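You operate a simulated robot arm through the tools that you are given. There is no shell and no other tool.

You are at the controls of a simulated robot arm. One attempt, no reset.

## Task
Vent the air from the bowl, then pump back up to 4 bar.
Fine: open the hold knob to pump and shut it after.

Only the result counts: the job must be done as asked and must still hold three seconds after the hand-in. Knocking over, shifting, dropping, spilling or breaking anything else fails it.

## Robot
A 6-joint arm with a two-finger gripper, fixed in place. Base frame: the origin is on the floor under the middle of its stand, x ahead of it, y to its left, z up. Readings come in mm, degrees, newtons and seconds.
It reaches about 1637 mm from its shoulder. Its first joint turns from -166.0 to 166.0 degrees. Payload 3.43 kg.
Tool frame: the origin (TCP) lies between the finger pads and is the grasp point; the fingertips stand 20 mm ahead of it; z points along the fingers, y is the line along which they close. The gripper opens to 190 mm; its body begins 248 mm behind the TCP.
Orientation is told as [roll, pitch, yaw] about the base's x, y, z axes, in that order, counted from this pose: with the fingers straight down and closing along the base's y, the tool's x points along the base's -x, its y along +y and its z along -z.

## Interface
- The arm moves only by the tool play_rows. Its argument "deltas" is one flat list of numbers, 7 for each row, row after row: the opening, from 0 (shut) to 1 (fully open), then the shift along the tool's x, y, z in cm, then the turn, a rotation vector about the tool's x, y, z in degrees. In form: [grip, x, y, z, rx, ry, rz, grip, x, y, z, rx, ry, rz, ...]. A call has 1 to 20 rows; each row is the pose to reach, as a shift and turn from the pose commanded when the call began, along the tool's axes at that moment. Each row takes 0.2 s and may step no farther than 50 mm and 8.6 degrees from the row before; otherwise, or with a gripper value out of range, the whole call is refused. A pose out of reach is approached as far as the arm can. The call stops where the force on the tool passes 40 N (or 10 N more than at its start, if that is more) or the arm is blocked; 0.2 s more then pass. The fingers move at their own pace (about 45 mm/s each) and stop on an object; they squeeze with about 32 N. The grip force told is the motor's: it shows also when the fingers shut on nothing. Time passes only in rows, and 0.2 s behind the last, so rows that repeat a pose let the fingers close. It gives the time, the measured TCP pose, the force on the tool (base axes), the opening and the grip force at its end, in the units of the frame above (readings bear some noise), with the torque about the TCP (base axes, N m) and any sound that the robot's microphone picked up.
- Cameras (640 x 400 px; columns grow to the right, rows downward): "scene" is fixed at [50.7, 651.5, 1282.5]; the picture's right is [0.59, -0.81, 0.00], its down [-0.74, -0.54, -0.39] and it looks along [0.31, 0.23, -0.92] (base axes); focal length 214 px, centre (320, 200). "wrist" rides on the gripper at [70, -8, -288] in the tool frame; the picture's right is [0.12, 0.99, 0.00], its down [-0.96, 0.12, -0.25] and it looks along [-0.25, 0.03, 0.97] (tool axes); focal length 261 px, centre (320, 200).
- grab_frame(camera): a new picture of that camera. The clock stands still meanwhile.
- move_column(by): slides the trunk up (or, below 0, down) by that many mm; the arm rides with it, the base frame stays. It gives what a move gives, with no picture.
- probe_pixels(camera, pixels): for up to 12 pixels [column, row] of the newest picture of that camera ("zoom" is the newest enlarged one), the place [x, y, z] in the base frame of the surface seen there, good to about 3 mm. The clock stands still meanwhile.
- close_up(camera, box): a new picture of the part [left, top, right, bottom] of that camera's present view, enlarged. The clock stands still meanwhile.
- hand_in(): hands the job in; it is judged then, once.

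Unless the task says otherwise, let go and move clear before handing in.

The tools are called after "Call:" by a JSON object that holds its "method" and its "body". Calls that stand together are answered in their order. play_rows: Moves the arm, as the interface text tells. Its arguments: {"type":"object","properties":{"deltas":{"type":"array"}},"required":["deltas"]} The other tools are called the same way: move_column (by) moves the trunk up or down; grab_frame (camera) takes a picture; probe_pixels (camera, pixels) gives the place of the surface under pixels of a picture; close_up (camera, box) takes an enlarged picture of a part of a camera's view; hand_in () hands the job in.

At the start:

```text
t: 0.0
tool_pos: [797.7, -190.0, 1076.5]
orientation: [0.0, 0.0, 0.0]
ft_force: [-0.1, -0.8, 0.8]
wrist_torque: [-0.02, -0.01, 0.01]
opening: 190.1
grasp_force: 0.0
trunk travel left (down, up): [-150.0, 90.0]
```

scene: 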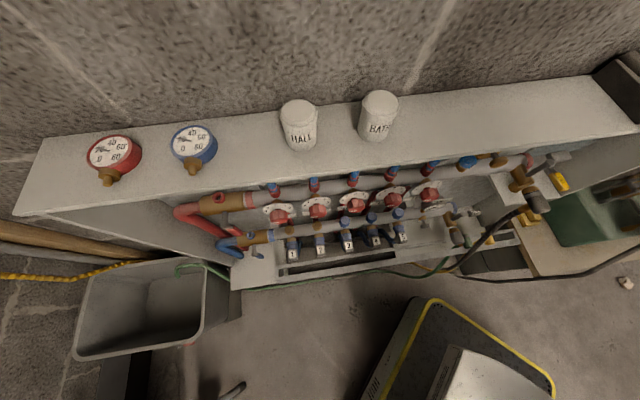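
wrist: 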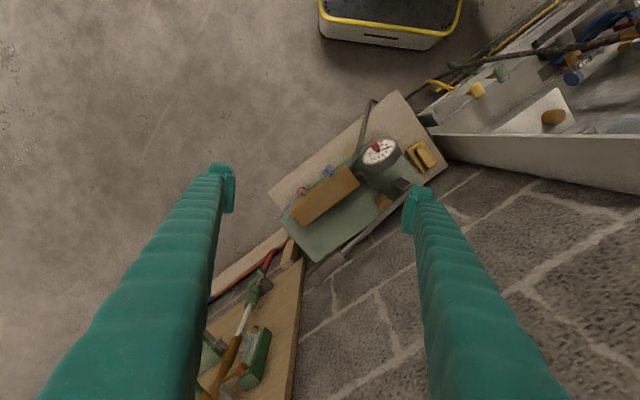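

The wrist picture shows a green pump bench with a dial near (380,152), and the scene picture shows a manifold box with gauges. I'll enlarge both views to find the "bowl", the vent and the hold knob.

Call:
{"method": "close_up", "body": {"camera": "wrist", "box": [260, 80, 460, 270]}}

Call:
{"method": "close_up", "body": {"camera": "wrist", "box": [400, 0, 640, 150]}}

Call:
{"method": "close_up", "body": {"camera": "scene", "box": [420, 120, 640, 290]}}

Call:
{"method": "close_up", "body": {"camera": "scene", "box": [180, 140, 460, 290]}}

```text
2.11 times, centred on (360, 175) of wrist
```

zoom: 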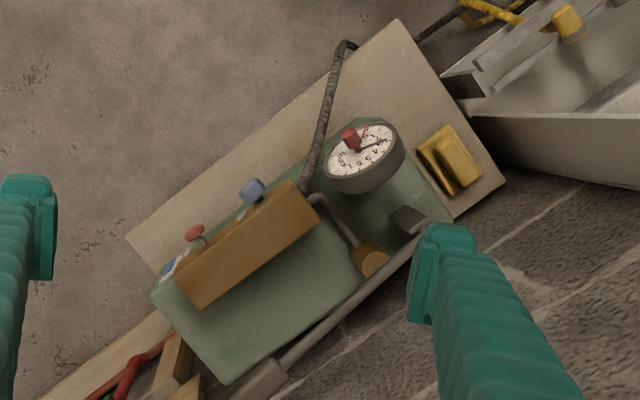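

```text
2.67 times, centred on (520, 75) of wrist
```

zoom: 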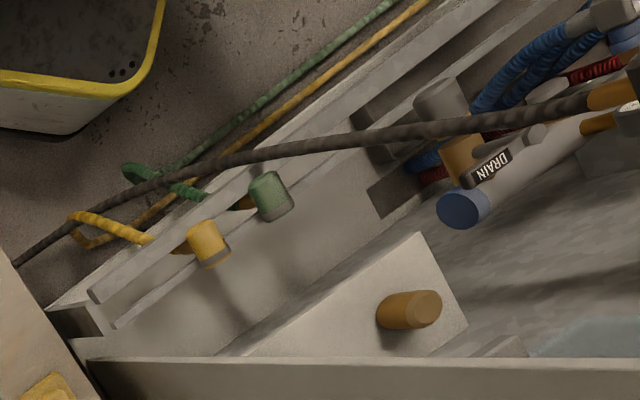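

```text
2.35 times, centred on (530, 205) of scene
```

zoom: 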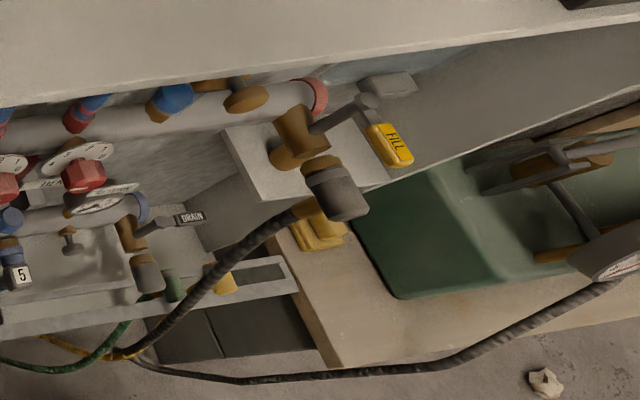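

```text
2.29 times, centred on (320, 215) of scene
```

zoom: 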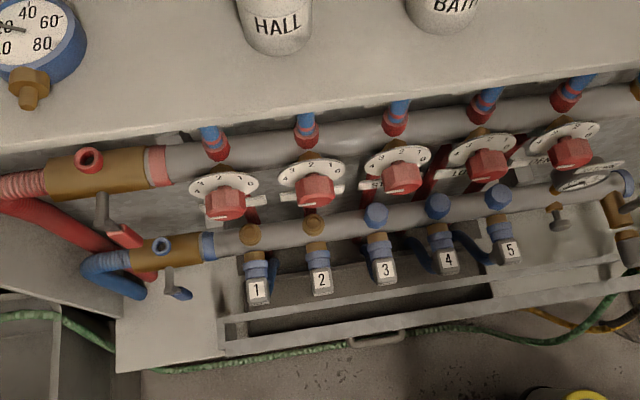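

The first zoom shows a test pump (green tank, brass block with a red and a blue knob, dial, lever), with its hose going to the FILL valve. I'll probe the main pieces to get their places in the base frame.

Call:
{"method": "grab_frame", "body": {"camera": "wrist"}}

Call:
{"method": "probe_pixels", "body": {"camera": "wrist", "pixels": [[320, 172], [328, 190], [380, 155], [375, 147], [384, 203], [355, 185], [290, 196], [425, 152], [400, 186], [340, 250], [280, 235], [265, 295]]}}

Call:
{"method": "close_up", "body": {"camera": "wrist", "box": [280, 120, 410, 220]}}

Call:
{"method": "close_up", "body": {"camera": "wrist", "box": [190, 220, 350, 400]}}

```text
taken
```

wrist: 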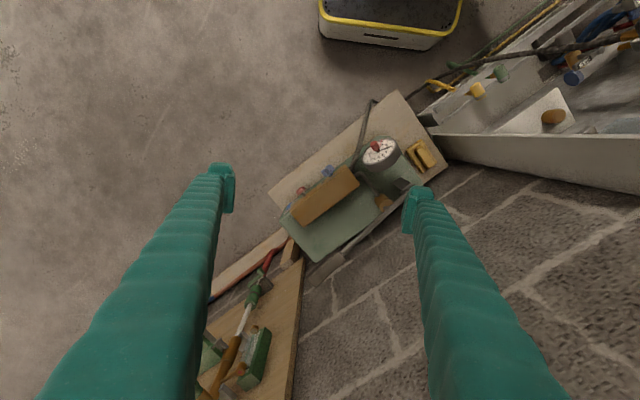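

```text
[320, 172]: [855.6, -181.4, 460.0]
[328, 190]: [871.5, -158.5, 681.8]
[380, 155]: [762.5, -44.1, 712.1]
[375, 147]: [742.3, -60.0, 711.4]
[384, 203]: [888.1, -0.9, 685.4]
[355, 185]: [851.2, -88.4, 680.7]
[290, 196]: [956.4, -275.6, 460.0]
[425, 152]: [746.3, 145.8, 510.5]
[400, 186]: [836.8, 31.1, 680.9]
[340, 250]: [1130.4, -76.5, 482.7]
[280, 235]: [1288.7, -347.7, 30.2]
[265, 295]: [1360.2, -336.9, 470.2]
```

```text
4.00 times, centred on (345, 170) of wrist
```

zoom: 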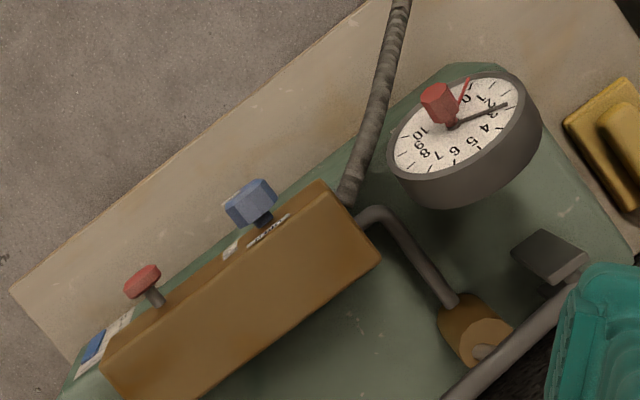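

```text
2.22 times, centred on (270, 310) of wrist
```

zoom: 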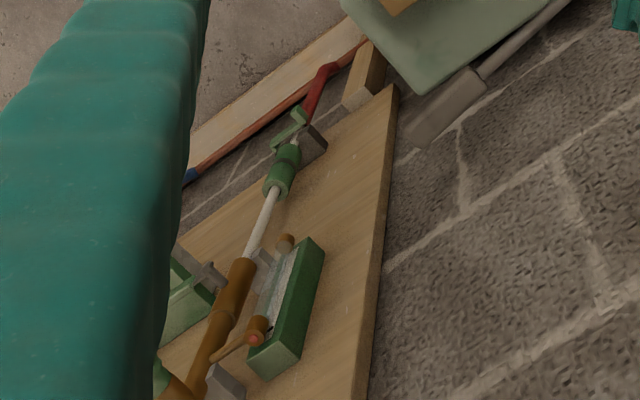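

The dial (zoom (465,125)) reads up to 10 bar with its needle near 2–3, the block has a blue and a red knob, and there is another tube assembly on a wooden board lower left, hidden by the finger. I'll move out over that board, staying high, to see it.

Call:
{"method": "play_rows", "body": {"deltas": [1, -4.5, -1.5, 0, 0, 0, 0, 1, -9, -3, 0, 0, 0, 0, 1, -13.5, -4.5, 0, 0, 0, 0, 1, -18, -6, 0, 0, 0, 0, 1, -22.5, -7.5, 0, 0, 0, 0, 1, -27, -9, 0, 0, 0, 0, 1, -31, -10.5, 0, 0, 0, 0]}}

Call:
{"method": "grab_frame", "body": {"camera": "wrist"}}

Call:
{"method": "grab_frame", "body": {"camera": "scene"}}

```text
t: 1.6
tool_pos: [1041.8, -276.3, 1035.9]
orientation: [-0.1, -0.2, -0.1]
ft_force: [-1.7, 1.1, 0.5]
wrist_torque: [0.02, -0.18, -0.01]
opening: 190.1
grasp_force: 0.1
out of reach, approached as far as the arm can: row 5, 6, 7
trunk travel left (down, up): [-150.0, 90.0]
```

```text
taken
```

wrist: 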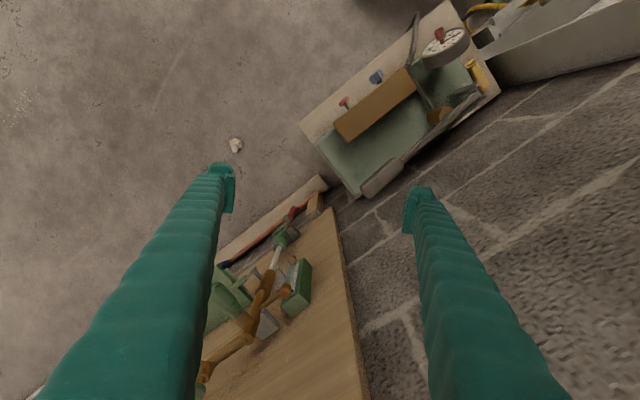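

```text
taken
```

scene: 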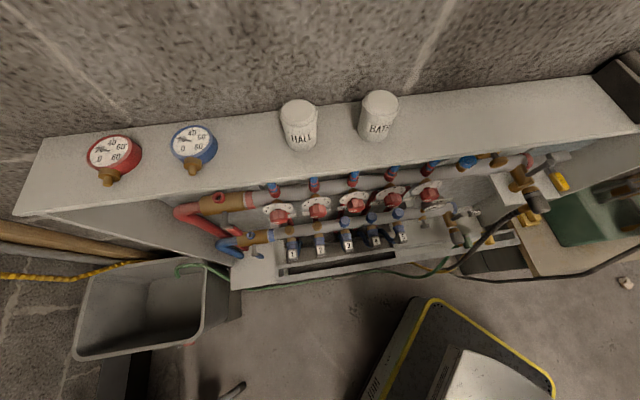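

The second assembly (brown pipe, green box at wrist (260,300)) is still half behind the left finger, and the last rows were out of reach. I'll slide to -y and back a bit in x so it sits between the fingers.

Call:
{"method": "play_rows", "body": {"deltas": [1, 2, -4, 0, 0, 0, 0, 1, 4, -8, 0, 0, 0, 0, 1, 6, -12, 0, 0, 0, 0, 1, 6, -16, 0, 0, 0, 0, 1, 6, -20, 0, 0, 0, 0]}}

Call:
{"method": "grab_frame", "body": {"camera": "wrist"}}

Call:
{"method": "close_up", "body": {"camera": "wrist", "box": [220, 200, 420, 400]}}

```text
t: 2.8
tool_pos: [971.8, -470.7, 1029.0]
orientation: [-0.1, -0.1, 0.1]
ft_force: [0.0, 0.0, 0.2]
wrist_torque: [-0.05, 0.13, 0.0]
opening: 189.7
grasp_force: 0.0
out of reach, approached as far as the arm can: row 5
trunk travel left (down, up): [-150.0, 90.0]
```

```text
taken
```

wrist: 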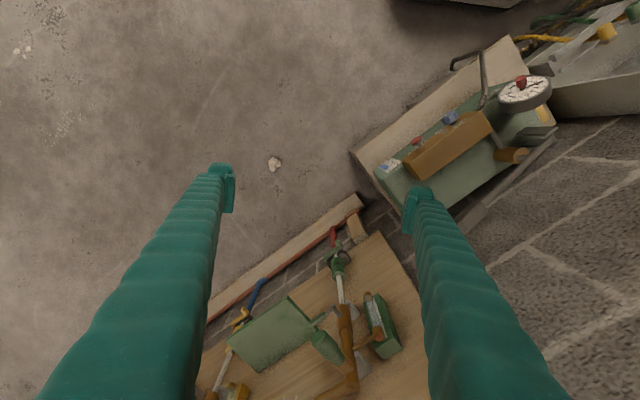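

```text
2.00 times, centred on (320, 300) of wrist
```

zoom: 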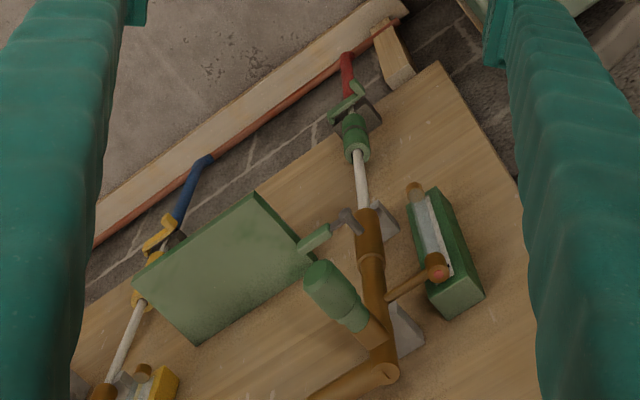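

This shows a board of pipework with sight gauges, valves and a green cylinder at zoom (335,295), maybe a filter bowl. I'll probe it to understand the geometry.

Call:
{"method": "probe_pixels", "body": {"camera": "wrist", "pixels": [[326, 343], [338, 258], [340, 290], [370, 310], [377, 333], [270, 340], [312, 319], [380, 240], [400, 300], [333, 237], [350, 375], [260, 285]]}}

Call:
{"method": "play_rows", "body": {"deltas": [1, 0, 0, 0, 0, -8, 0, 1, 0, 0, 0, 0, -16, 0, 1, 0, 0, 0, 0, -24, 0, 1, 0, 0, 0, 0, -30, 0]}}

Call:
{"method": "grab_frame", "body": {"camera": "wrist"}}

```text
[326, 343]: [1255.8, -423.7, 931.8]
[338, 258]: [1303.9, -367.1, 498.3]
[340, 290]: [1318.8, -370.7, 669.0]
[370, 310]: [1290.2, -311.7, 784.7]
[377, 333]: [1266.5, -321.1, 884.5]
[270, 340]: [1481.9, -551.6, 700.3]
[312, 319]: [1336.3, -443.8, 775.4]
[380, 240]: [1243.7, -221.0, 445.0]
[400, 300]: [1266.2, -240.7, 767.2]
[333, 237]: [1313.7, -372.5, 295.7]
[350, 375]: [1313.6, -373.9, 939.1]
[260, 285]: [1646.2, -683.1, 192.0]
```

```text
t: 3.8
tool_pos: [971.5, -468.3, 1027.2]
orientation: [0.2, -30.0, 0.0]
ft_force: [1.8, -0.8, -2.9]
wrist_torque: [0.17, 0.03, 0.06]
opening: 190.0
grasp_force: 0.2
trunk travel left (down, up): [-150.0, 90.0]
```

```text
taken
```

wrist: 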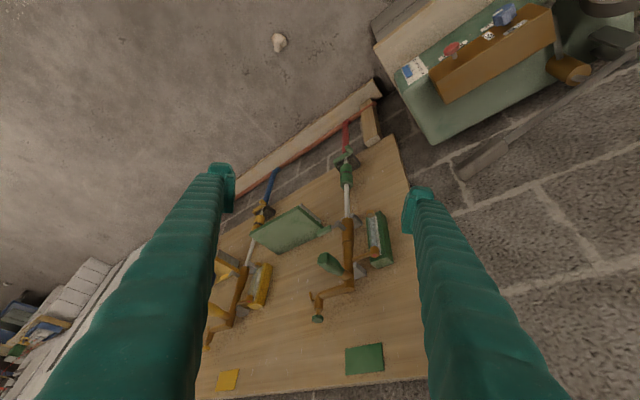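

The board stands upright against the wall with a green-tagged and a yellow-tagged pipe line. I'll tilt further to see it face on.

Call:
{"method": "play_rows", "body": {"deltas": [1, 1.5, 0, -2, 0, -8, 0, 1, 3, 0, -4, 0, -16, 0, 1, 4.5, 0, -6, 0, -24, 0, 1, 6, 0, -8, 0, -30, 0]}}

Call:
{"method": "grab_frame", "body": {"camera": "wrist"}}

Call:
{"method": "close_up", "body": {"camera": "wrist", "box": [200, 100, 440, 300]}}

```text
t: 4.8
tool_pos: [878.7, -470.0, 1067.3]
orientation: [0.0, -60.1, -0.1]
ft_force: [0.8, 1.3, -0.4]
wrist_torque: [-0.02, 0.03, 0.0]
opening: 190.2
grasp_force: 0.1
trunk travel left (down, up): [-150.0, 90.0]
```

```text
taken
```

wrist: 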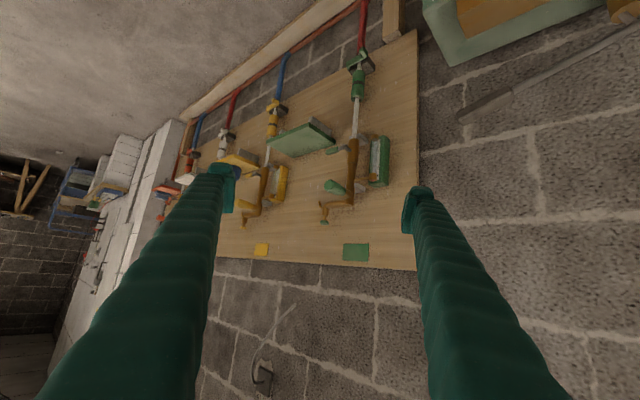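

```text
2.00 times, centred on (320, 200) of wrist
```

zoom: 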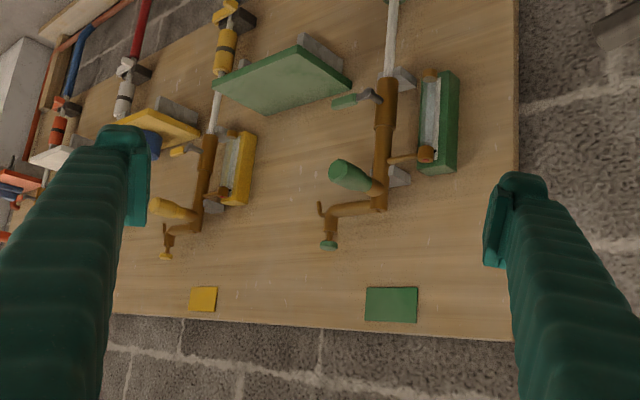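

The board holds four coloured lines (green, yellow, white, orange), each with a drain knob, sight box and lever, and I can't tell yet whether any of them is "the bowl". I'll go back toward the pump and tilt the camera so I can read its labels from the robot side.

Call:
{"method": "play_rows", "body": {"deltas": [1, 3.2, 2.8, -1.1, 0, 3.3, 0, 1, 6.4, 5.6, -2.2, 0, 6.7, 0, 1, 9.6, 8.3, -3.3, 0, 10, 0, 1, 12.8, 11.1, -4.4, 0, 13.3, 0, 1, 16, 13.9, -5.5, 0, 16.7, 0, 1, 19.2, 16.7, -6.6, 0, 20, 0, 1, 22.4, 19.4, -7.7, 0, 23.3, 0, 1, 25.6, 22.2, -8.8, 0, 26.7, 0, 1, 28.8, 25, -9.9, 0, 30, 0]}}

Call:
{"method": "grab_frame", "body": {"camera": "wrist"}}

```text
t: 6.8
tool_pos: [647.7, -219.2, 869.7]
orientation: [-0.1, -30.0, -0.1]
ft_force: [-0.2, -1.3, 0.2]
wrist_torque: [0.07, -0.02, 0.02]
opening: 190.1
grasp_force: 0.0
trunk travel left (down, up): [-150.0, 90.0]
```

```text
taken
```

wrist: 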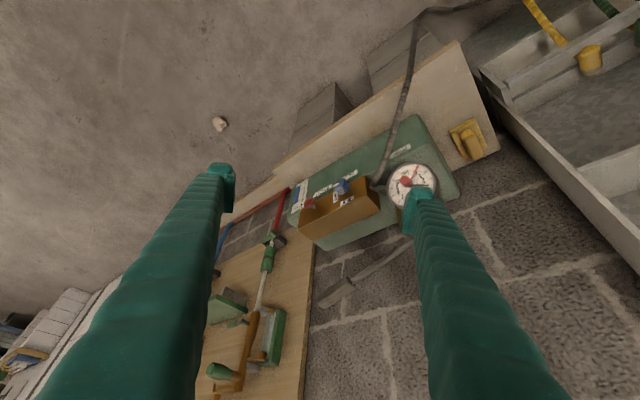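

Call:
{"method": "close_up", "body": {"camera": "wrist", "box": [270, 140, 400, 240]}}

Call:
{"method": "close_up", "body": {"camera": "wrist", "box": [370, 140, 450, 220]}}

Call:
{"method": "close_up", "body": {"camera": "wrist", "box": [200, 180, 330, 400]}}

```text
4.00 times, centred on (335, 190) of wrist
```

zoom: 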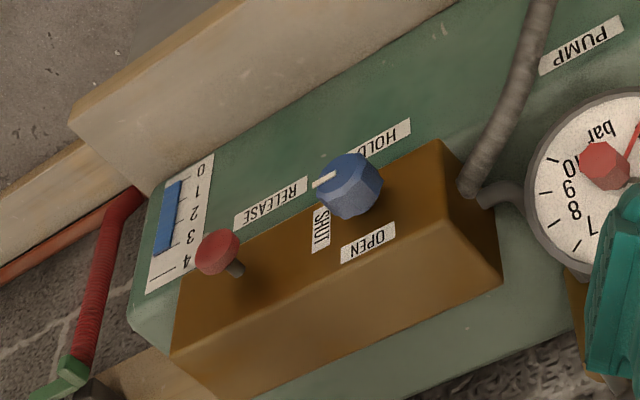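

```text
5.00 times, centred on (410, 180) of wrist
```

zoom: 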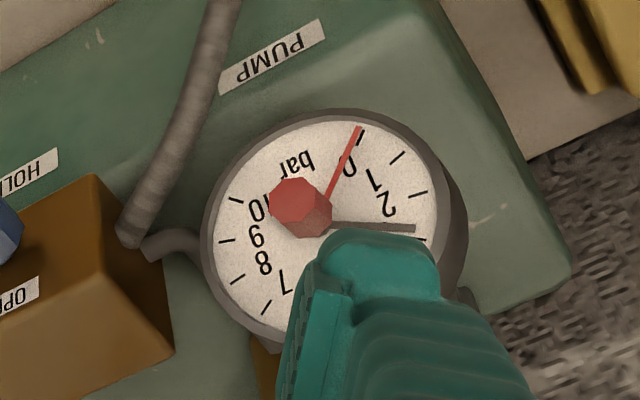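

```text
1.82 times, centred on (265, 290) of wrist
```

zoom: 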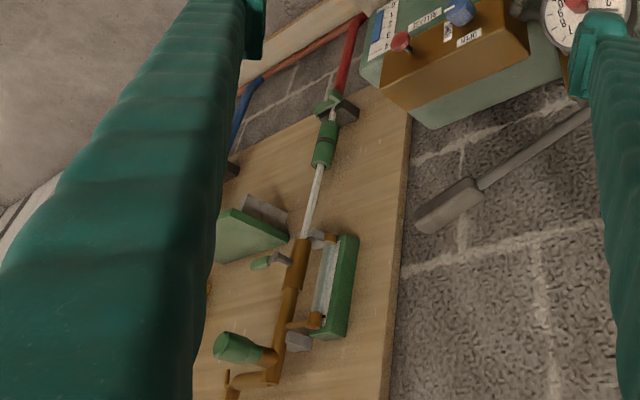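

The pump is clear now: blue HOLD knob with SHUT/OPEN marks and its pointer at SHUT, red RELEASE knob, a PUMP label, and a dial with the black needle near 3 bar. I still need to find the bowl, so I'll examine the cabinet with close-ups and probes from the scene camera.

Call:
{"method": "close_up", "body": {"camera": "scene", "box": [400, 130, 530, 260]}}

Call:
{"method": "close_up", "body": {"camera": "scene", "box": [500, 130, 640, 280]}}

Call:
{"method": "close_up", "body": {"camera": "scene", "box": [170, 170, 310, 280]}}

Call:
{"method": "grab_frame", "body": {"camera": "scene"}}

Call:
{"method": "probe_pixels", "body": {"camera": "scene", "pixels": [[298, 125], [110, 155], [280, 215], [290, 250], [430, 195], [468, 162], [520, 185], [537, 200], [458, 236], [560, 180], [40, 170], [620, 90]]}}

```text
3.08 times, centred on (465, 195) of scene
```

zoom: 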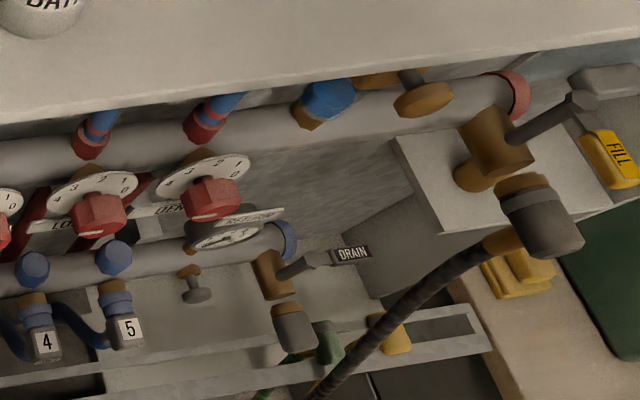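

```text
2.67 times, centred on (570, 205) of scene
```

zoom: 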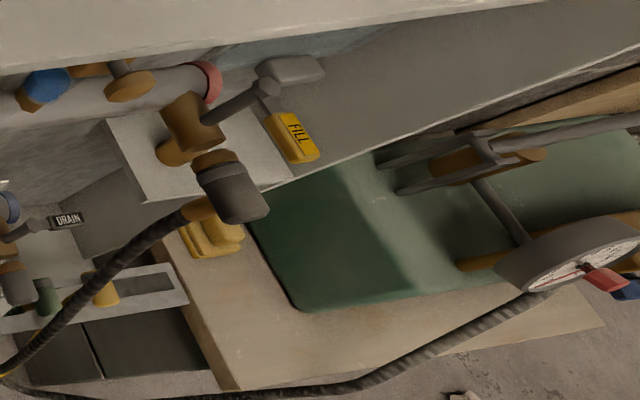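

```text
3.64 times, centred on (240, 225) of scene
```

zoom: 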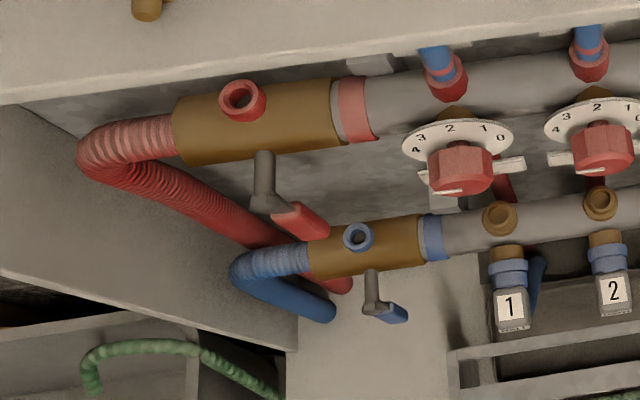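

```text
taken
```

scene: 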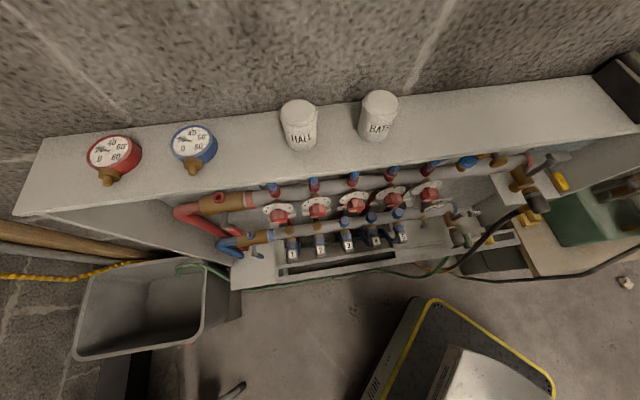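

```text
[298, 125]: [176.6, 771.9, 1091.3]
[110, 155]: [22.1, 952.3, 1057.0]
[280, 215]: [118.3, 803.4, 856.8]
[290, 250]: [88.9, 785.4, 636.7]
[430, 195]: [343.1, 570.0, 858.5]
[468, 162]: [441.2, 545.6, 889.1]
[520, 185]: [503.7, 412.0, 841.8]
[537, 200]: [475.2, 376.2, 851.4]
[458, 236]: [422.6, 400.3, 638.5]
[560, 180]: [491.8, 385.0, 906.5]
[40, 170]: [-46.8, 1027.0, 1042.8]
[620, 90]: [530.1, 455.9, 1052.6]
```

The cabinet is a heating manifold with FILL and DRAIN valves, flow dials and two white caps (HALL, BATH), and its text is legible when zoomed. I'll look harder at the manifold end, the tote with the yellow rim and the small bleed fittings.

Call:
{"method": "close_up", "body": {"camera": "scene", "box": [425, 180, 505, 245]}}

Call:
{"method": "close_up", "body": {"camera": "scene", "box": [440, 140, 520, 190]}}

Call:
{"method": "close_up", "body": {"camera": "scene", "box": [340, 290, 560, 400]}}

Call:
{"method": "close_up", "body": {"camera": "scene", "box": [560, 150, 640, 230]}}

Call:
{"method": "close_up", "body": {"camera": "scene", "box": [60, 240, 260, 400]}}

Call:
{"method": "close_up", "body": {"camera": "scene", "box": [560, 40, 640, 110]}}

```text
6.15 times, centred on (465, 212) of scene
```

zoom: 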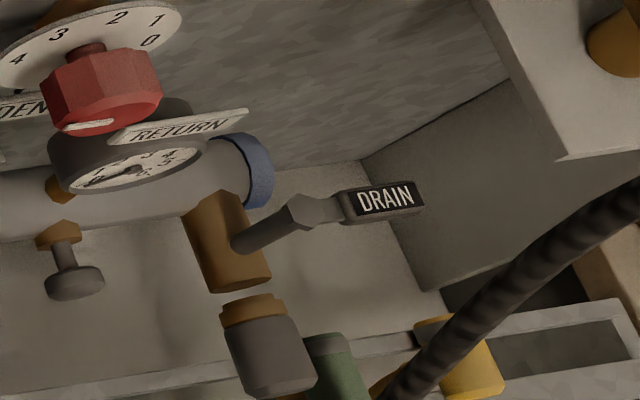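

```text
8.00 times, centred on (480, 165) of scene
```

zoom: 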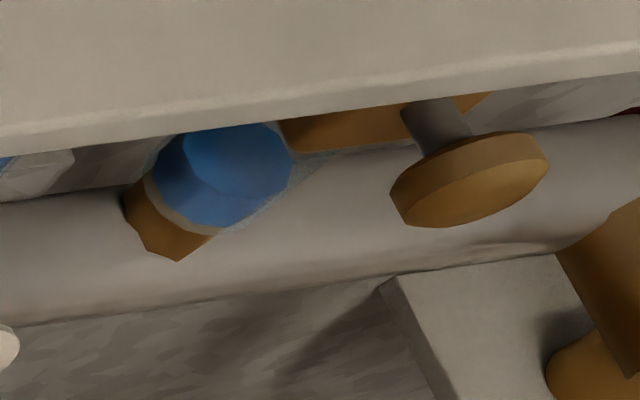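

```text
2.91 times, centred on (450, 345) of scene
```

zoom: 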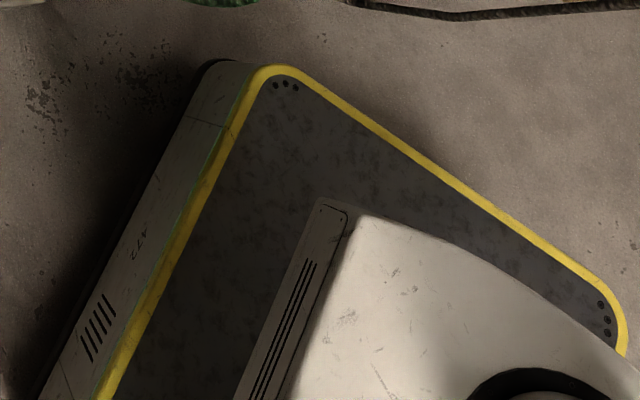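

```text
5.00 times, centred on (600, 190) of scene
```

zoom: 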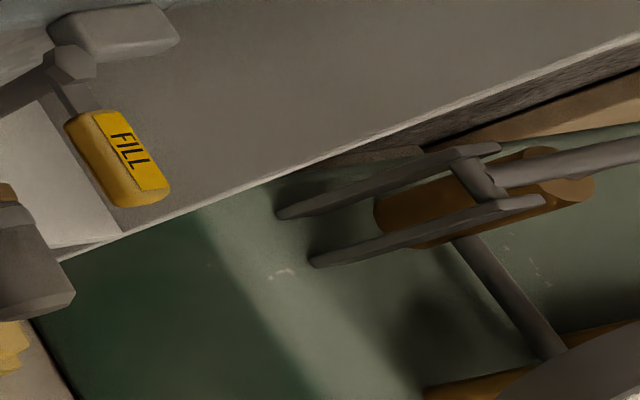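

```text
2.50 times, centred on (160, 320) of scene
```

zoom: 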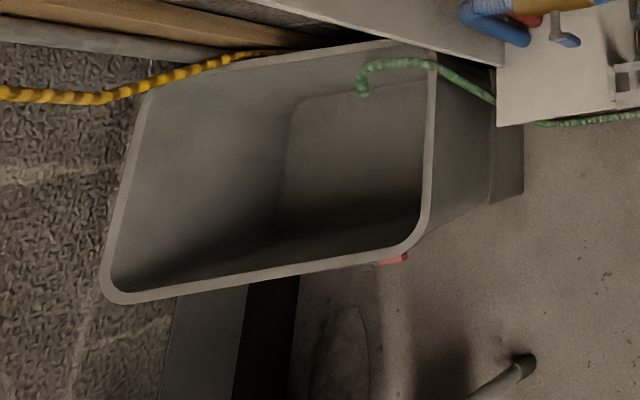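

```text
5.71 times, centred on (600, 75) of scene
```

zoom: 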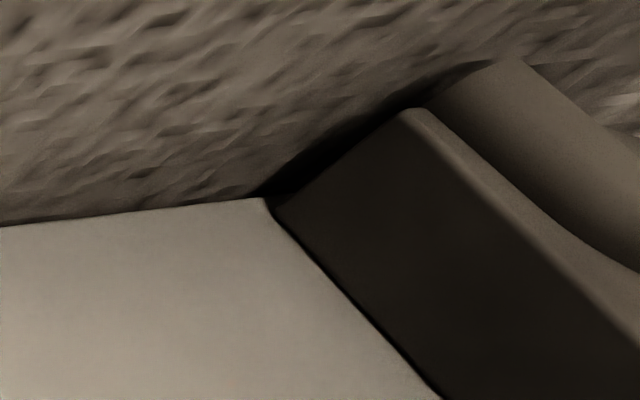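

On the supply rail there's a blue-capped brass fitting (scene (468,162)) and a brass disc knob (scene (490,160)), with a RETURN gauge and DRAIN valve below, but still no obvious bowl. I'll swing the wrist camera round to look into the cabinet from the pump side.

Call:
{"method": "play_rows", "body": {"deltas": [1, 0.79, 2.99, -1.48, -4.15, 0, -7.2, 1, 1.57, 5.98, -2.96, -8.3, 0, -14.4, 1, 2.36, 8.97, -4.44, -12.45, 0, -21.6, 1, 3.15, 11.96, -5.92, -16.6, 0, -28.8, 1, 3.93, 14.95, -7.4, -20.75, 0, -36, 1, 4.72, 17.94, -8.88, -24.9, 0, -43.2, 1, 5.5, 20.93, -10.36, -29.05, 0, -50.4, 1, 6.3, 23.9, -11.84, -33.2, 0, -57.6, 1, 7.08, 26.9, -13.3, -37.35, 0, -64.8]}}

Call:
{"method": "grab_frame", "body": {"camera": "wrist"}}

```text
t: 8.8
tool_pos: [522.0, 49.6, 949.9]
orientation: [0.0, -30.0, 74.9]
ft_force: [0.0, -0.1, -0.1]
wrist_torque: [0.06, -0.04, 0.01]
opening: 190.0
grasp_force: 0.1
trunk travel left (down, up): [-150.0, 90.0]
```

```text
taken
```

wrist: 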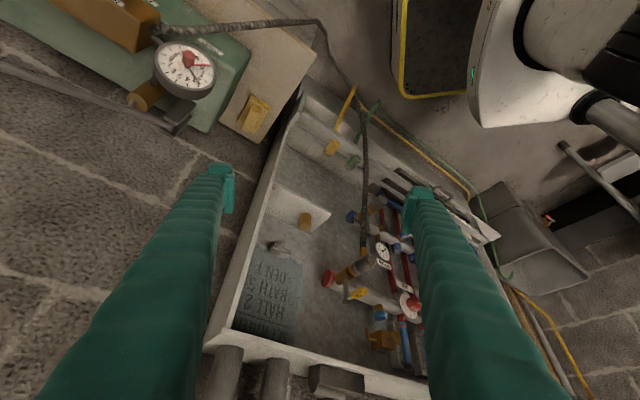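

Now I see inside the cabinet from its pump end, with a room list on the back panel and the valves around (380,270). I'll zoom in here.

Call:
{"method": "close_up", "body": {"camera": "wrist", "box": [220, 160, 440, 360]}}

Call:
{"method": "close_up", "body": {"camera": "wrist", "box": [320, 200, 430, 380]}}

Call:
{"method": "close_up", "body": {"camera": "wrist", "box": [80, 0, 280, 140]}}

Call:
{"method": "probe_pixels", "body": {"camera": "wrist", "pixels": [[305, 220], [290, 205], [352, 217], [375, 320], [350, 270], [280, 248], [378, 345], [265, 280], [332, 148], [353, 160]]}}

```text
2.00 times, centred on (330, 260) of wrist
```

zoom: 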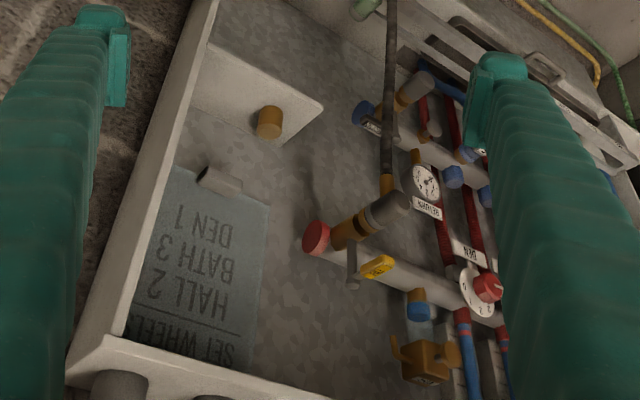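

```text
2.22 times, centred on (375, 290) of wrist
```

zoom: 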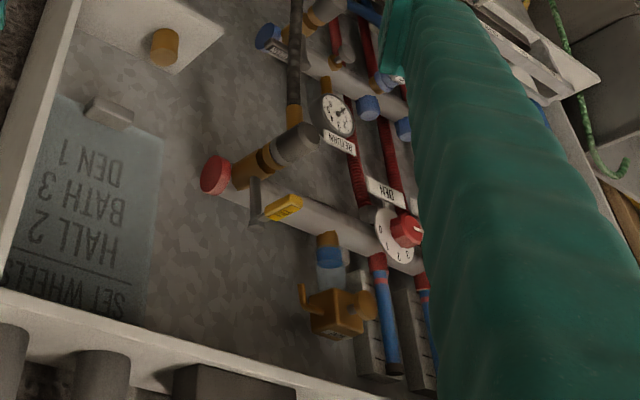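

```text
2.86 times, centred on (180, 70) of wrist
```

zoom: 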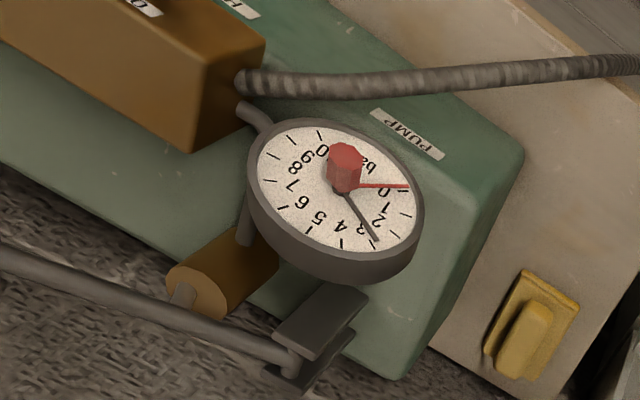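

```text
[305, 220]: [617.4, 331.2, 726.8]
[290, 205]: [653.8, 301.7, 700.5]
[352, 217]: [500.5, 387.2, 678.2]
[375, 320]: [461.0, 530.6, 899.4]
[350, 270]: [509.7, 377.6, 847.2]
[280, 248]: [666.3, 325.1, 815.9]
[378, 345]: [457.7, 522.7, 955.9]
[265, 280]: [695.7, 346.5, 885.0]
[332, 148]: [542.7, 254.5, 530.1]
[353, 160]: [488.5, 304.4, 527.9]
```

There it is: at zoom (330,290) on the supply rail a glass bowl with blue water and a brass vent head, probed at about (460,528,900–956). I'll zoom in hard on it and on the FILL valve.

Call:
{"method": "close_up", "body": {"camera": "wrist", "box": [350, 295, 420, 365]}}

Call:
{"method": "close_up", "body": {"camera": "wrist", "box": [310, 230, 410, 310]}}

Call:
{"method": "close_up", "body": {"camera": "scene", "box": [450, 145, 510, 185]}}

```text
5.71 times, centred on (385, 330) of wrist
```

zoom: 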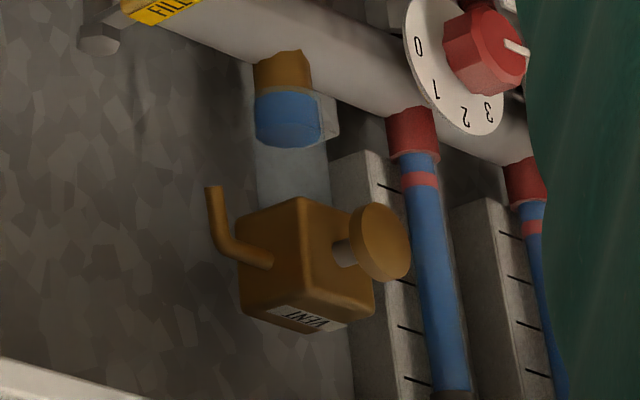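

```text
5.00 times, centred on (360, 270) of wrist
```

zoom: 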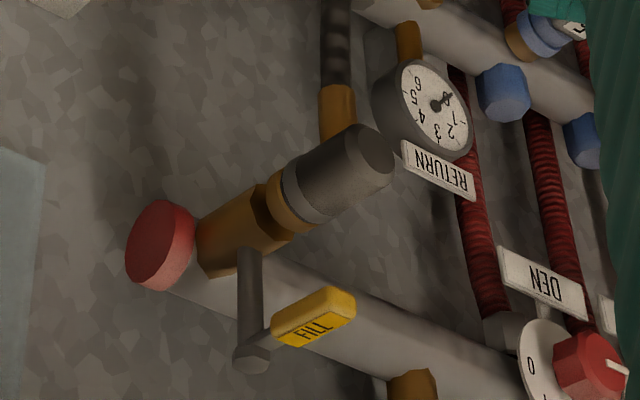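

```text
10.00 times, centred on (480, 165) of scene
```

zoom: 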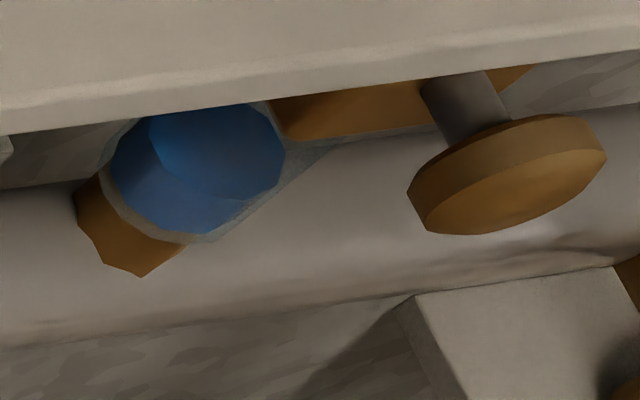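

The close-up shows the bowl clearly: blue water at its base, air above, and on top a brass block labelled VENT with a spout at the back-left and a disc knob on a grey shaft facing the room. I'll probe the knob, the block and the surroundings precisely.

Call:
{"method": "probe_pixels", "body": {"camera": "zoom", "pixels": [[500, 190], [425, 205], [590, 160], [480, 225], [560, 140], [480, 150], [460, 110], [350, 120], [210, 150], [100, 230], [480, 65], [620, 40]]}}

Call:
{"method": "close_up", "body": {"camera": "wrist", "box": [350, 295, 420, 365]}}

Call:
{"method": "probe_pixels", "body": {"camera": "zoom", "pixels": [[385, 240], [370, 208], [400, 270], [345, 250], [270, 250], [330, 270], [330, 320], [290, 130], [215, 195], [290, 180], [430, 280], [345, 170]]}}

```text
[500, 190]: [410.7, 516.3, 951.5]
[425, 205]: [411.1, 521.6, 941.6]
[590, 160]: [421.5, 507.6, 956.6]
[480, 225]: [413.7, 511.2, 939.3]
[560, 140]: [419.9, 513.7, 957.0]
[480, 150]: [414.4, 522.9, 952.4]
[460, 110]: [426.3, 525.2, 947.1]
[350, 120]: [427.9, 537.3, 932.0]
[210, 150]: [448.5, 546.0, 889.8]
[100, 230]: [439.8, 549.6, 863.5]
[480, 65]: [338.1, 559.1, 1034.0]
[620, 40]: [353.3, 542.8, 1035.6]
```

```text
5.71 times, centred on (385, 330) of wrist
```

zoom: 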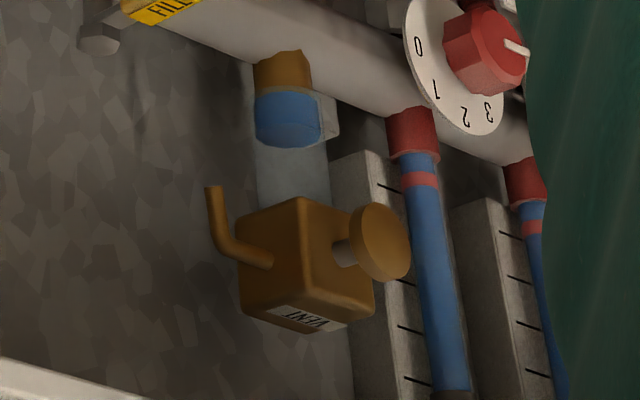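

```text
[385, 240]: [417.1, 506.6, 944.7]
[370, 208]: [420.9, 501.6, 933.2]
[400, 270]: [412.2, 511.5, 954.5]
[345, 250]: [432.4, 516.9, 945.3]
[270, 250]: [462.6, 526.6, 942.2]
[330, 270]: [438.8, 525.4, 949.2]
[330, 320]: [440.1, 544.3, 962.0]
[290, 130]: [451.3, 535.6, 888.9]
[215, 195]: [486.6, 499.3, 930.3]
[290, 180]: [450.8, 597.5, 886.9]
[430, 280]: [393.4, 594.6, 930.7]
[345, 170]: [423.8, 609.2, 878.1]
```

The vent knob sits near (414,512,946), with the cabinet top's front edge overhanging at about z 1034. I'll get the cabinet's direction, the fingers' clearance from its neighbours, and the underside height of the top.

Call:
{"method": "grab_frame", "body": {"camera": "scene"}}

Call:
{"method": "probe_pixels", "body": {"camera": "scene", "pixels": [[100, 206], [300, 180], [500, 153], [600, 139], [260, 200], [400, 178], [505, 165], [290, 282], [450, 262], [120, 190], [560, 130], [20, 214]]}}

Call:
{"method": "close_up", "body": {"camera": "scene", "box": [400, 140, 500, 220]}}

```text
taken
```

scene: 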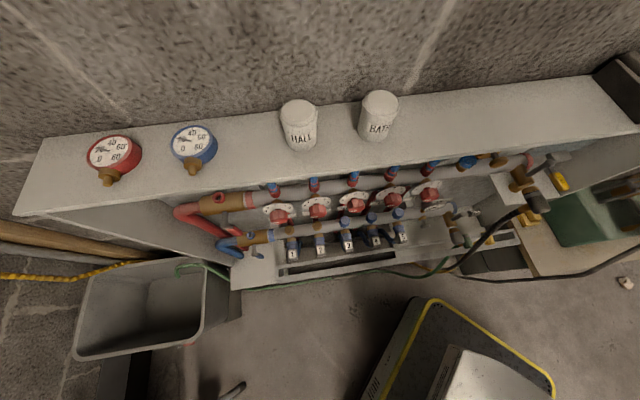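

```text
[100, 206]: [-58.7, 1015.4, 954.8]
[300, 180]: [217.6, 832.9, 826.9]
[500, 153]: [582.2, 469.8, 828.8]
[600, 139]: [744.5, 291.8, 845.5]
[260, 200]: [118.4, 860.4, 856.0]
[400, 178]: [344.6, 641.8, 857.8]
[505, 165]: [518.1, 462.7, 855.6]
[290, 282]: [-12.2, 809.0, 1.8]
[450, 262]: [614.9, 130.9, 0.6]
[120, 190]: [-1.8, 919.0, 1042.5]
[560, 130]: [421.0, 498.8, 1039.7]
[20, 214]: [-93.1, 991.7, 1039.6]
```

```text
5.00 times, centred on (450, 180) of scene
```

zoom: 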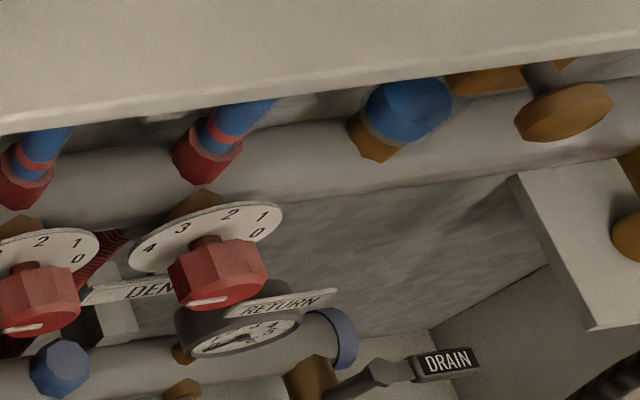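

The rail runs along (0.71,-0.71), so the vent knob's axis points at (0.707,0.707,0), its disc is about 36 mm across and it sits about 20 mm under the overhang of the top. I'll narrow the fingers and swing toward a horizontal approach at yaw 45°, still in front of the cabinet.

Call:
{"method": "play_rows", "body": {"deltas": [0.4, -2.96, 2.14, 0.98, 1.875, 0, 3.25, 0.4, -5.91, 4.28, 1.97, 3.75, 0, 6.5, 0.4, -8.87, 6.42, 2.95, 5.6, 0, 9.75, 0.4, -11.8, 8.56, 3.94, 7.5, 0, 13, 0.4, -14.8, 10.7, 4.92, 9.4, 0, 16.25, 0.4, -17.7, 12.8, 5.9, 11.25, 0, 19.5, 0.4, -20.7, 15, 6.9, 13.1, 0, 22.75, 0.4, -23.6, 17.1, 7.9, 15, 0, 26]}}

Call:
{"method": "grab_frame", "body": {"camera": "scene"}}

```text
t: 10.8
tool_pos: [447.6, 299.2, 998.1]
orientation: [0.0, -30.1, 39.9]
ft_force: [-0.6, -0.9, 0.3]
wrist_torque: [0.02, -0.01, -0.01]
opening: 76.2
grasp_force: 0.1
trunk travel left (down, up): [-150.0, 90.0]
stopped in row 8: the arm was blocked; the commanded pose is now the measured one
```

```text
taken
```

scene: 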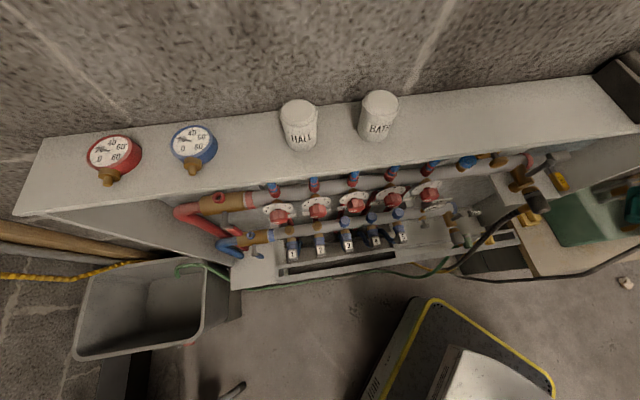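

The move stopped in row 8 as "blocked" though the force reads almost nothing, so the arm itself may be at a limit or touching itself. I'll look at the wrist view before going on.

Call:
{"method": "grab_frame", "body": {"camera": "wrist"}}

```text
taken
```

wrist: 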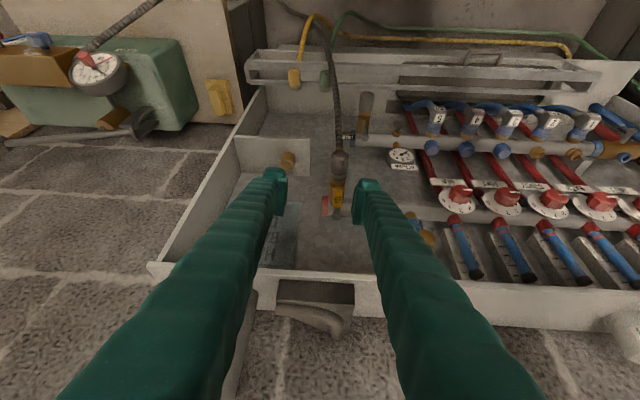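

The view (upside down) shows the whole manifold, with the VENT knob just right of the right fingertip at (428,240) and nothing touching. The arm is probably folding too tightly, so I'll rise with the arm and then lower the trunk, which lets the arm stretch more.

Call:
{"method": "play_rows", "body": {"deltas": [0.4, -1.9, 0, -3.25, 0, 0, 0, 0.4, -3.75, 0, -6.5, 0, 0, 0, 0.4, -5.6, 0, -9.75, 0, 0, 0, 0.4, -7.5, 0, -13, 0, 0, 0]}}

```text
t: 11.8
tool_pos: [447.7, 299.6, 1148.3]
orientation: [-0.2, -29.9, 39.9]
ft_force: [0.7, 0.4, 0.6]
wrist_torque: [0.0, 0.04, 0.0]
opening: 76.0
grasp_force: 0.1
trunk travel left (down, up): [-150.0, 90.0]
```

Call:
{"method": "move_column", "body": {"by": -140}}

```text
t: 13.5
tool_pos: [448.1, 300.9, 1008.9]
orientation: [-0.1, -30.2, 39.9]
ft_force: [-0.3, -0.7, -0.1]
wrist_torque: [0.0, -0.02, 0.0]
opening: 76.1
grasp_force: 0.1
trunk travel left (down, up): [-10.0, 230.0]
```

The trunk is down and the pose is steady at (448,301,1009). I'll now move slowly across to stand in front of the VENT knob, still steeply tilted and clear of the cabinet top's edge, yaw 45°.

Call:
{"method": "play_rows", "body": {"deltas": [0.4, -0.18, 1.48, 0.19, -0.21, 0, -0.36, 0.4, -0.36, 2.95, 0.38, -0.42, 0, -0.72, 0.4, -0.54, 4.43, 0.57, -0.62, 0, -1.08, 0.4, -0.72, 5.91, 0.76, -0.83, 0, -1.44, 0.4, -0.9, 7.38, 0.95, -1.04, 0, -1.8, 0.4, -1.07, 8.86, 1.13, -1.25, 0, -2.17, 0.4, -1.25, 10.34, 1.32, -1.46, 0, -2.53, 0.4, -1.43, 11.82, 1.51, -1.66, 0, -2.89, 0.4, -1.61, 13.3, 1.7, -1.87, 0, -3.25, 0.4, -1.79, 14.77, 1.89, -2.08, 0, -3.61, 0.4, -1.97, 16.25, 2.08, -2.29, 0, -3.97, 0.4, -2.15, 17.72, 2.27, -2.5, 0, -4.33]}}

Call:
{"method": "grab_frame", "body": {"camera": "wrist"}}

Call:
{"method": "grab_frame", "body": {"camera": "scene"}}

```text
t: 16.1
tool_pos: [356.7, 456.1, 998.8]
orientation: [-0.2, -30.1, 44.9]
ft_force: [0.2, -0.9, 0.4]
wrist_torque: [-0.01, 0.0, 0.02]
opening: 75.7
grasp_force: 0.0
trunk travel left (down, up): [-10.0, 230.0]
```

```text
taken
```

wrist: 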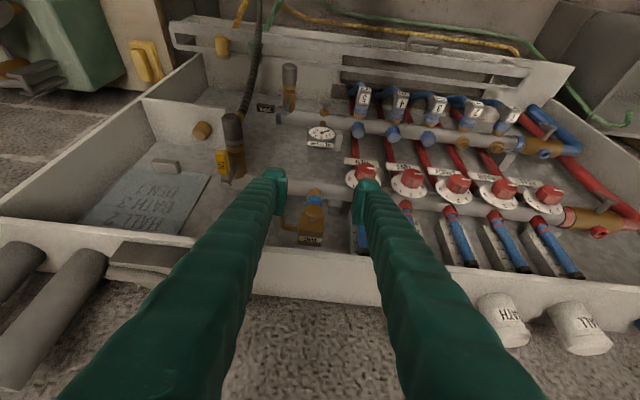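

```text
taken
```

scene: 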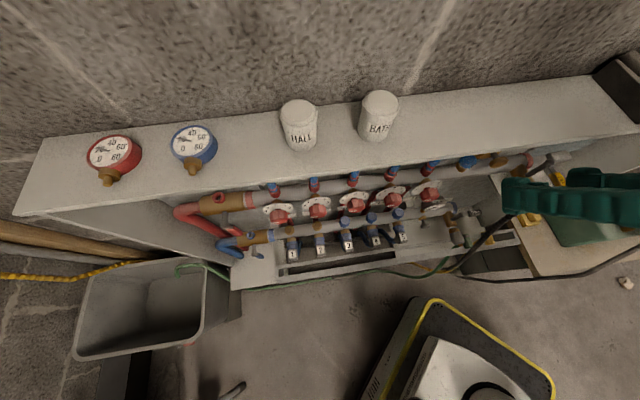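

Now the vent sits between the fingers at wrist (312,215), upside down in this view. I'll zoom in on it and on the DRAIN and dials below, and read its reference level.

Call:
{"method": "close_up", "body": {"camera": "wrist", "box": [275, 165, 365, 255]}}

Call:
{"method": "probe_pixels", "body": {"camera": "zoom", "pixels": [[300, 240], [300, 200], [250, 220], [330, 220], [300, 330], [350, 300], [260, 300], [310, 160], [320, 360], [500, 300], [500, 380]]}}

```text
4.44 times, centred on (320, 210) of wrist
```

zoom: 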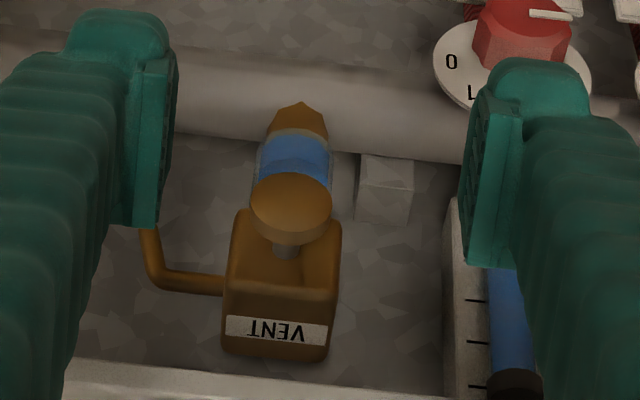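

```text
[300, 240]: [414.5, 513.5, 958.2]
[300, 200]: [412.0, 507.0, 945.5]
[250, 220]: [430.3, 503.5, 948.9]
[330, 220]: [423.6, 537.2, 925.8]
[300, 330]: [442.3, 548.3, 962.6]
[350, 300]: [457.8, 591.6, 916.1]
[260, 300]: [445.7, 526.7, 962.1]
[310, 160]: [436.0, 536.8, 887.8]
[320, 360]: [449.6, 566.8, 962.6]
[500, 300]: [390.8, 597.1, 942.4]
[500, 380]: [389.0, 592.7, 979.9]
```

The zoom shows the VENT block, disc knob (291,205) and blue water only in the lower third of the bowl; the knob's centre is near depth 655, z 946. I'll tilt to 30° below horizontal slowly and come down level with the knob, still about 50 mm short.

Call:
{"method": "play_rows", "body": {"deltas": [0.4, -0.09, -0.01, 0.27, 0, -2.5, 0, 0.4, -0.17, -0.02, 0.54, 0, -5, 0, 0.4, -0.26, -0.03, 0.81, 0, -7.5, 0, 0.4, -0.35, -0.04, 1.08, 0, -10, 0, 0.4, -0.43, -0.05, 1.35, 0, -12.5, 0, 0.4, -0.52, -0.07, 1.62, 0, -15, 0, 0.4, -0.61, -0.08, 1.89, 0, -17.5, 0, 0.4, -0.7, -0.09, 2.16, 0, -20, 0, 0.4, -0.78, -0.1, 2.43, 0, -22.5, 0, 0.4, -0.87, -0.11, 2.7, 0, -25, 0, 0.4, -0.96, -0.12, 2.97, 0, -27.5, 0, 0.4, -1.04, -0.13, 3.24, 0, -30, 0]}}

Call:
{"method": "grab_frame", "body": {"camera": "wrist"}}

Call:
{"method": "close_up", "body": {"camera": "wrist", "box": [260, 60, 380, 180]}}

```text
t: 16.8
tool_pos: [386.8, 473.2, 1021.6]
orientation: [0.4, -37.6, 42.7]
ft_force: [-63.8, -53.1, -28.0]
wrist_torque: [-1.22, -1.21, 4.3]
opening: 79.7
grasp_force: 3.0
trunk travel left (down, up): [-10.0, 230.0]
stopped in row 3: the force on the tool passed its limit at 58 N (the readings are from after the stop); the commanded pose is now the measured one
```

```text
taken
```

wrist: 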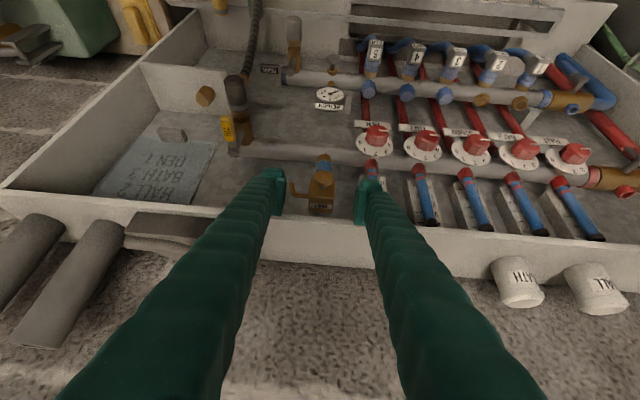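

```text
3.33 times, centred on (320, 120) of wrist
```

zoom: 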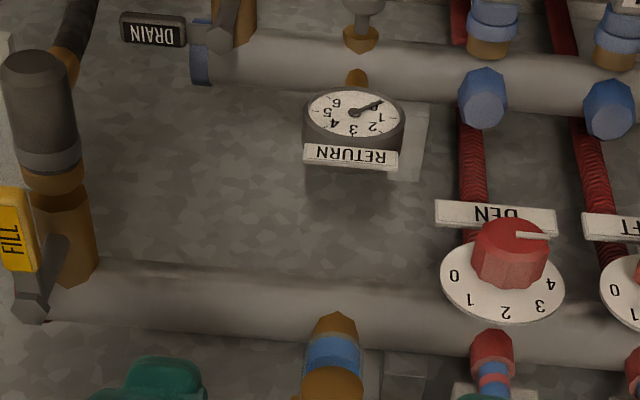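

The force reading (-64,-53,-28 N) at z 1022 says a finger ran into the front edge of the cabinet top: while tilting, the arm's big joints lagged and the hand swung up and forward. I'll back straight off from the edge and check that nothing shifted.

Call:
{"method": "play_rows", "body": {"deltas": [0.4, 0.8, 0, -0.6, 0, 0, 0, 0.4, 1.6, 0, -1.2, 0, 0, 0, 0.4, 2.4, 0, -1.8, 0, 0, 0, 0.4, 3.2, 0, -2.4, 0, 0, 0, 0.4, 4, 0, -3, 0, 0, 0, 0.4, 4, 0, -3, 0, 0, 0]}}

Call:
{"method": "grab_frame", "body": {"camera": "scene"}}

Call:
{"method": "grab_frame", "body": {"camera": "wrist"}}

```text
t: 18.4
tool_pos: [368.6, 461.5, 1105.3]
orientation: [4.1, -43.6, 39.5]
ft_force: [-0.1, -0.3, 0.4]
wrist_torque: [-0.02, -0.01, 0.03]
opening: 76.0
grasp_force: 0.1
trunk travel left (down, up): [-10.0, 230.0]
stopped in row 6: the arm was blocked; the commanded pose is now the measured one
```

```text
taken
```

scene: 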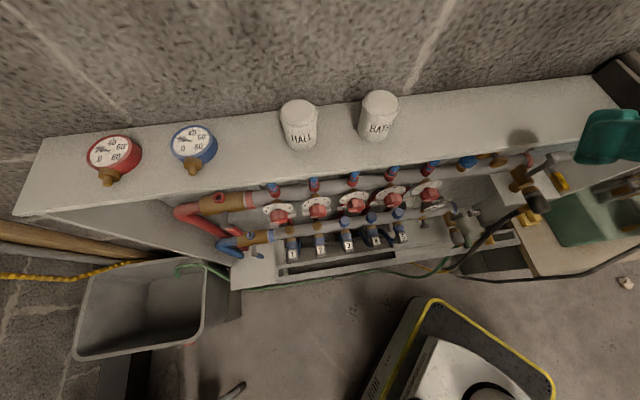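

```text
taken
```

wrist: 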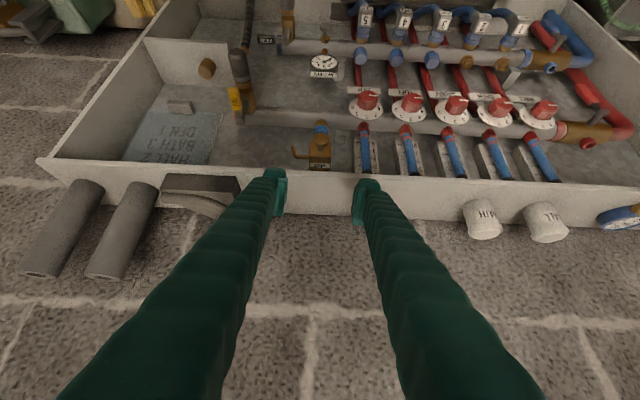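

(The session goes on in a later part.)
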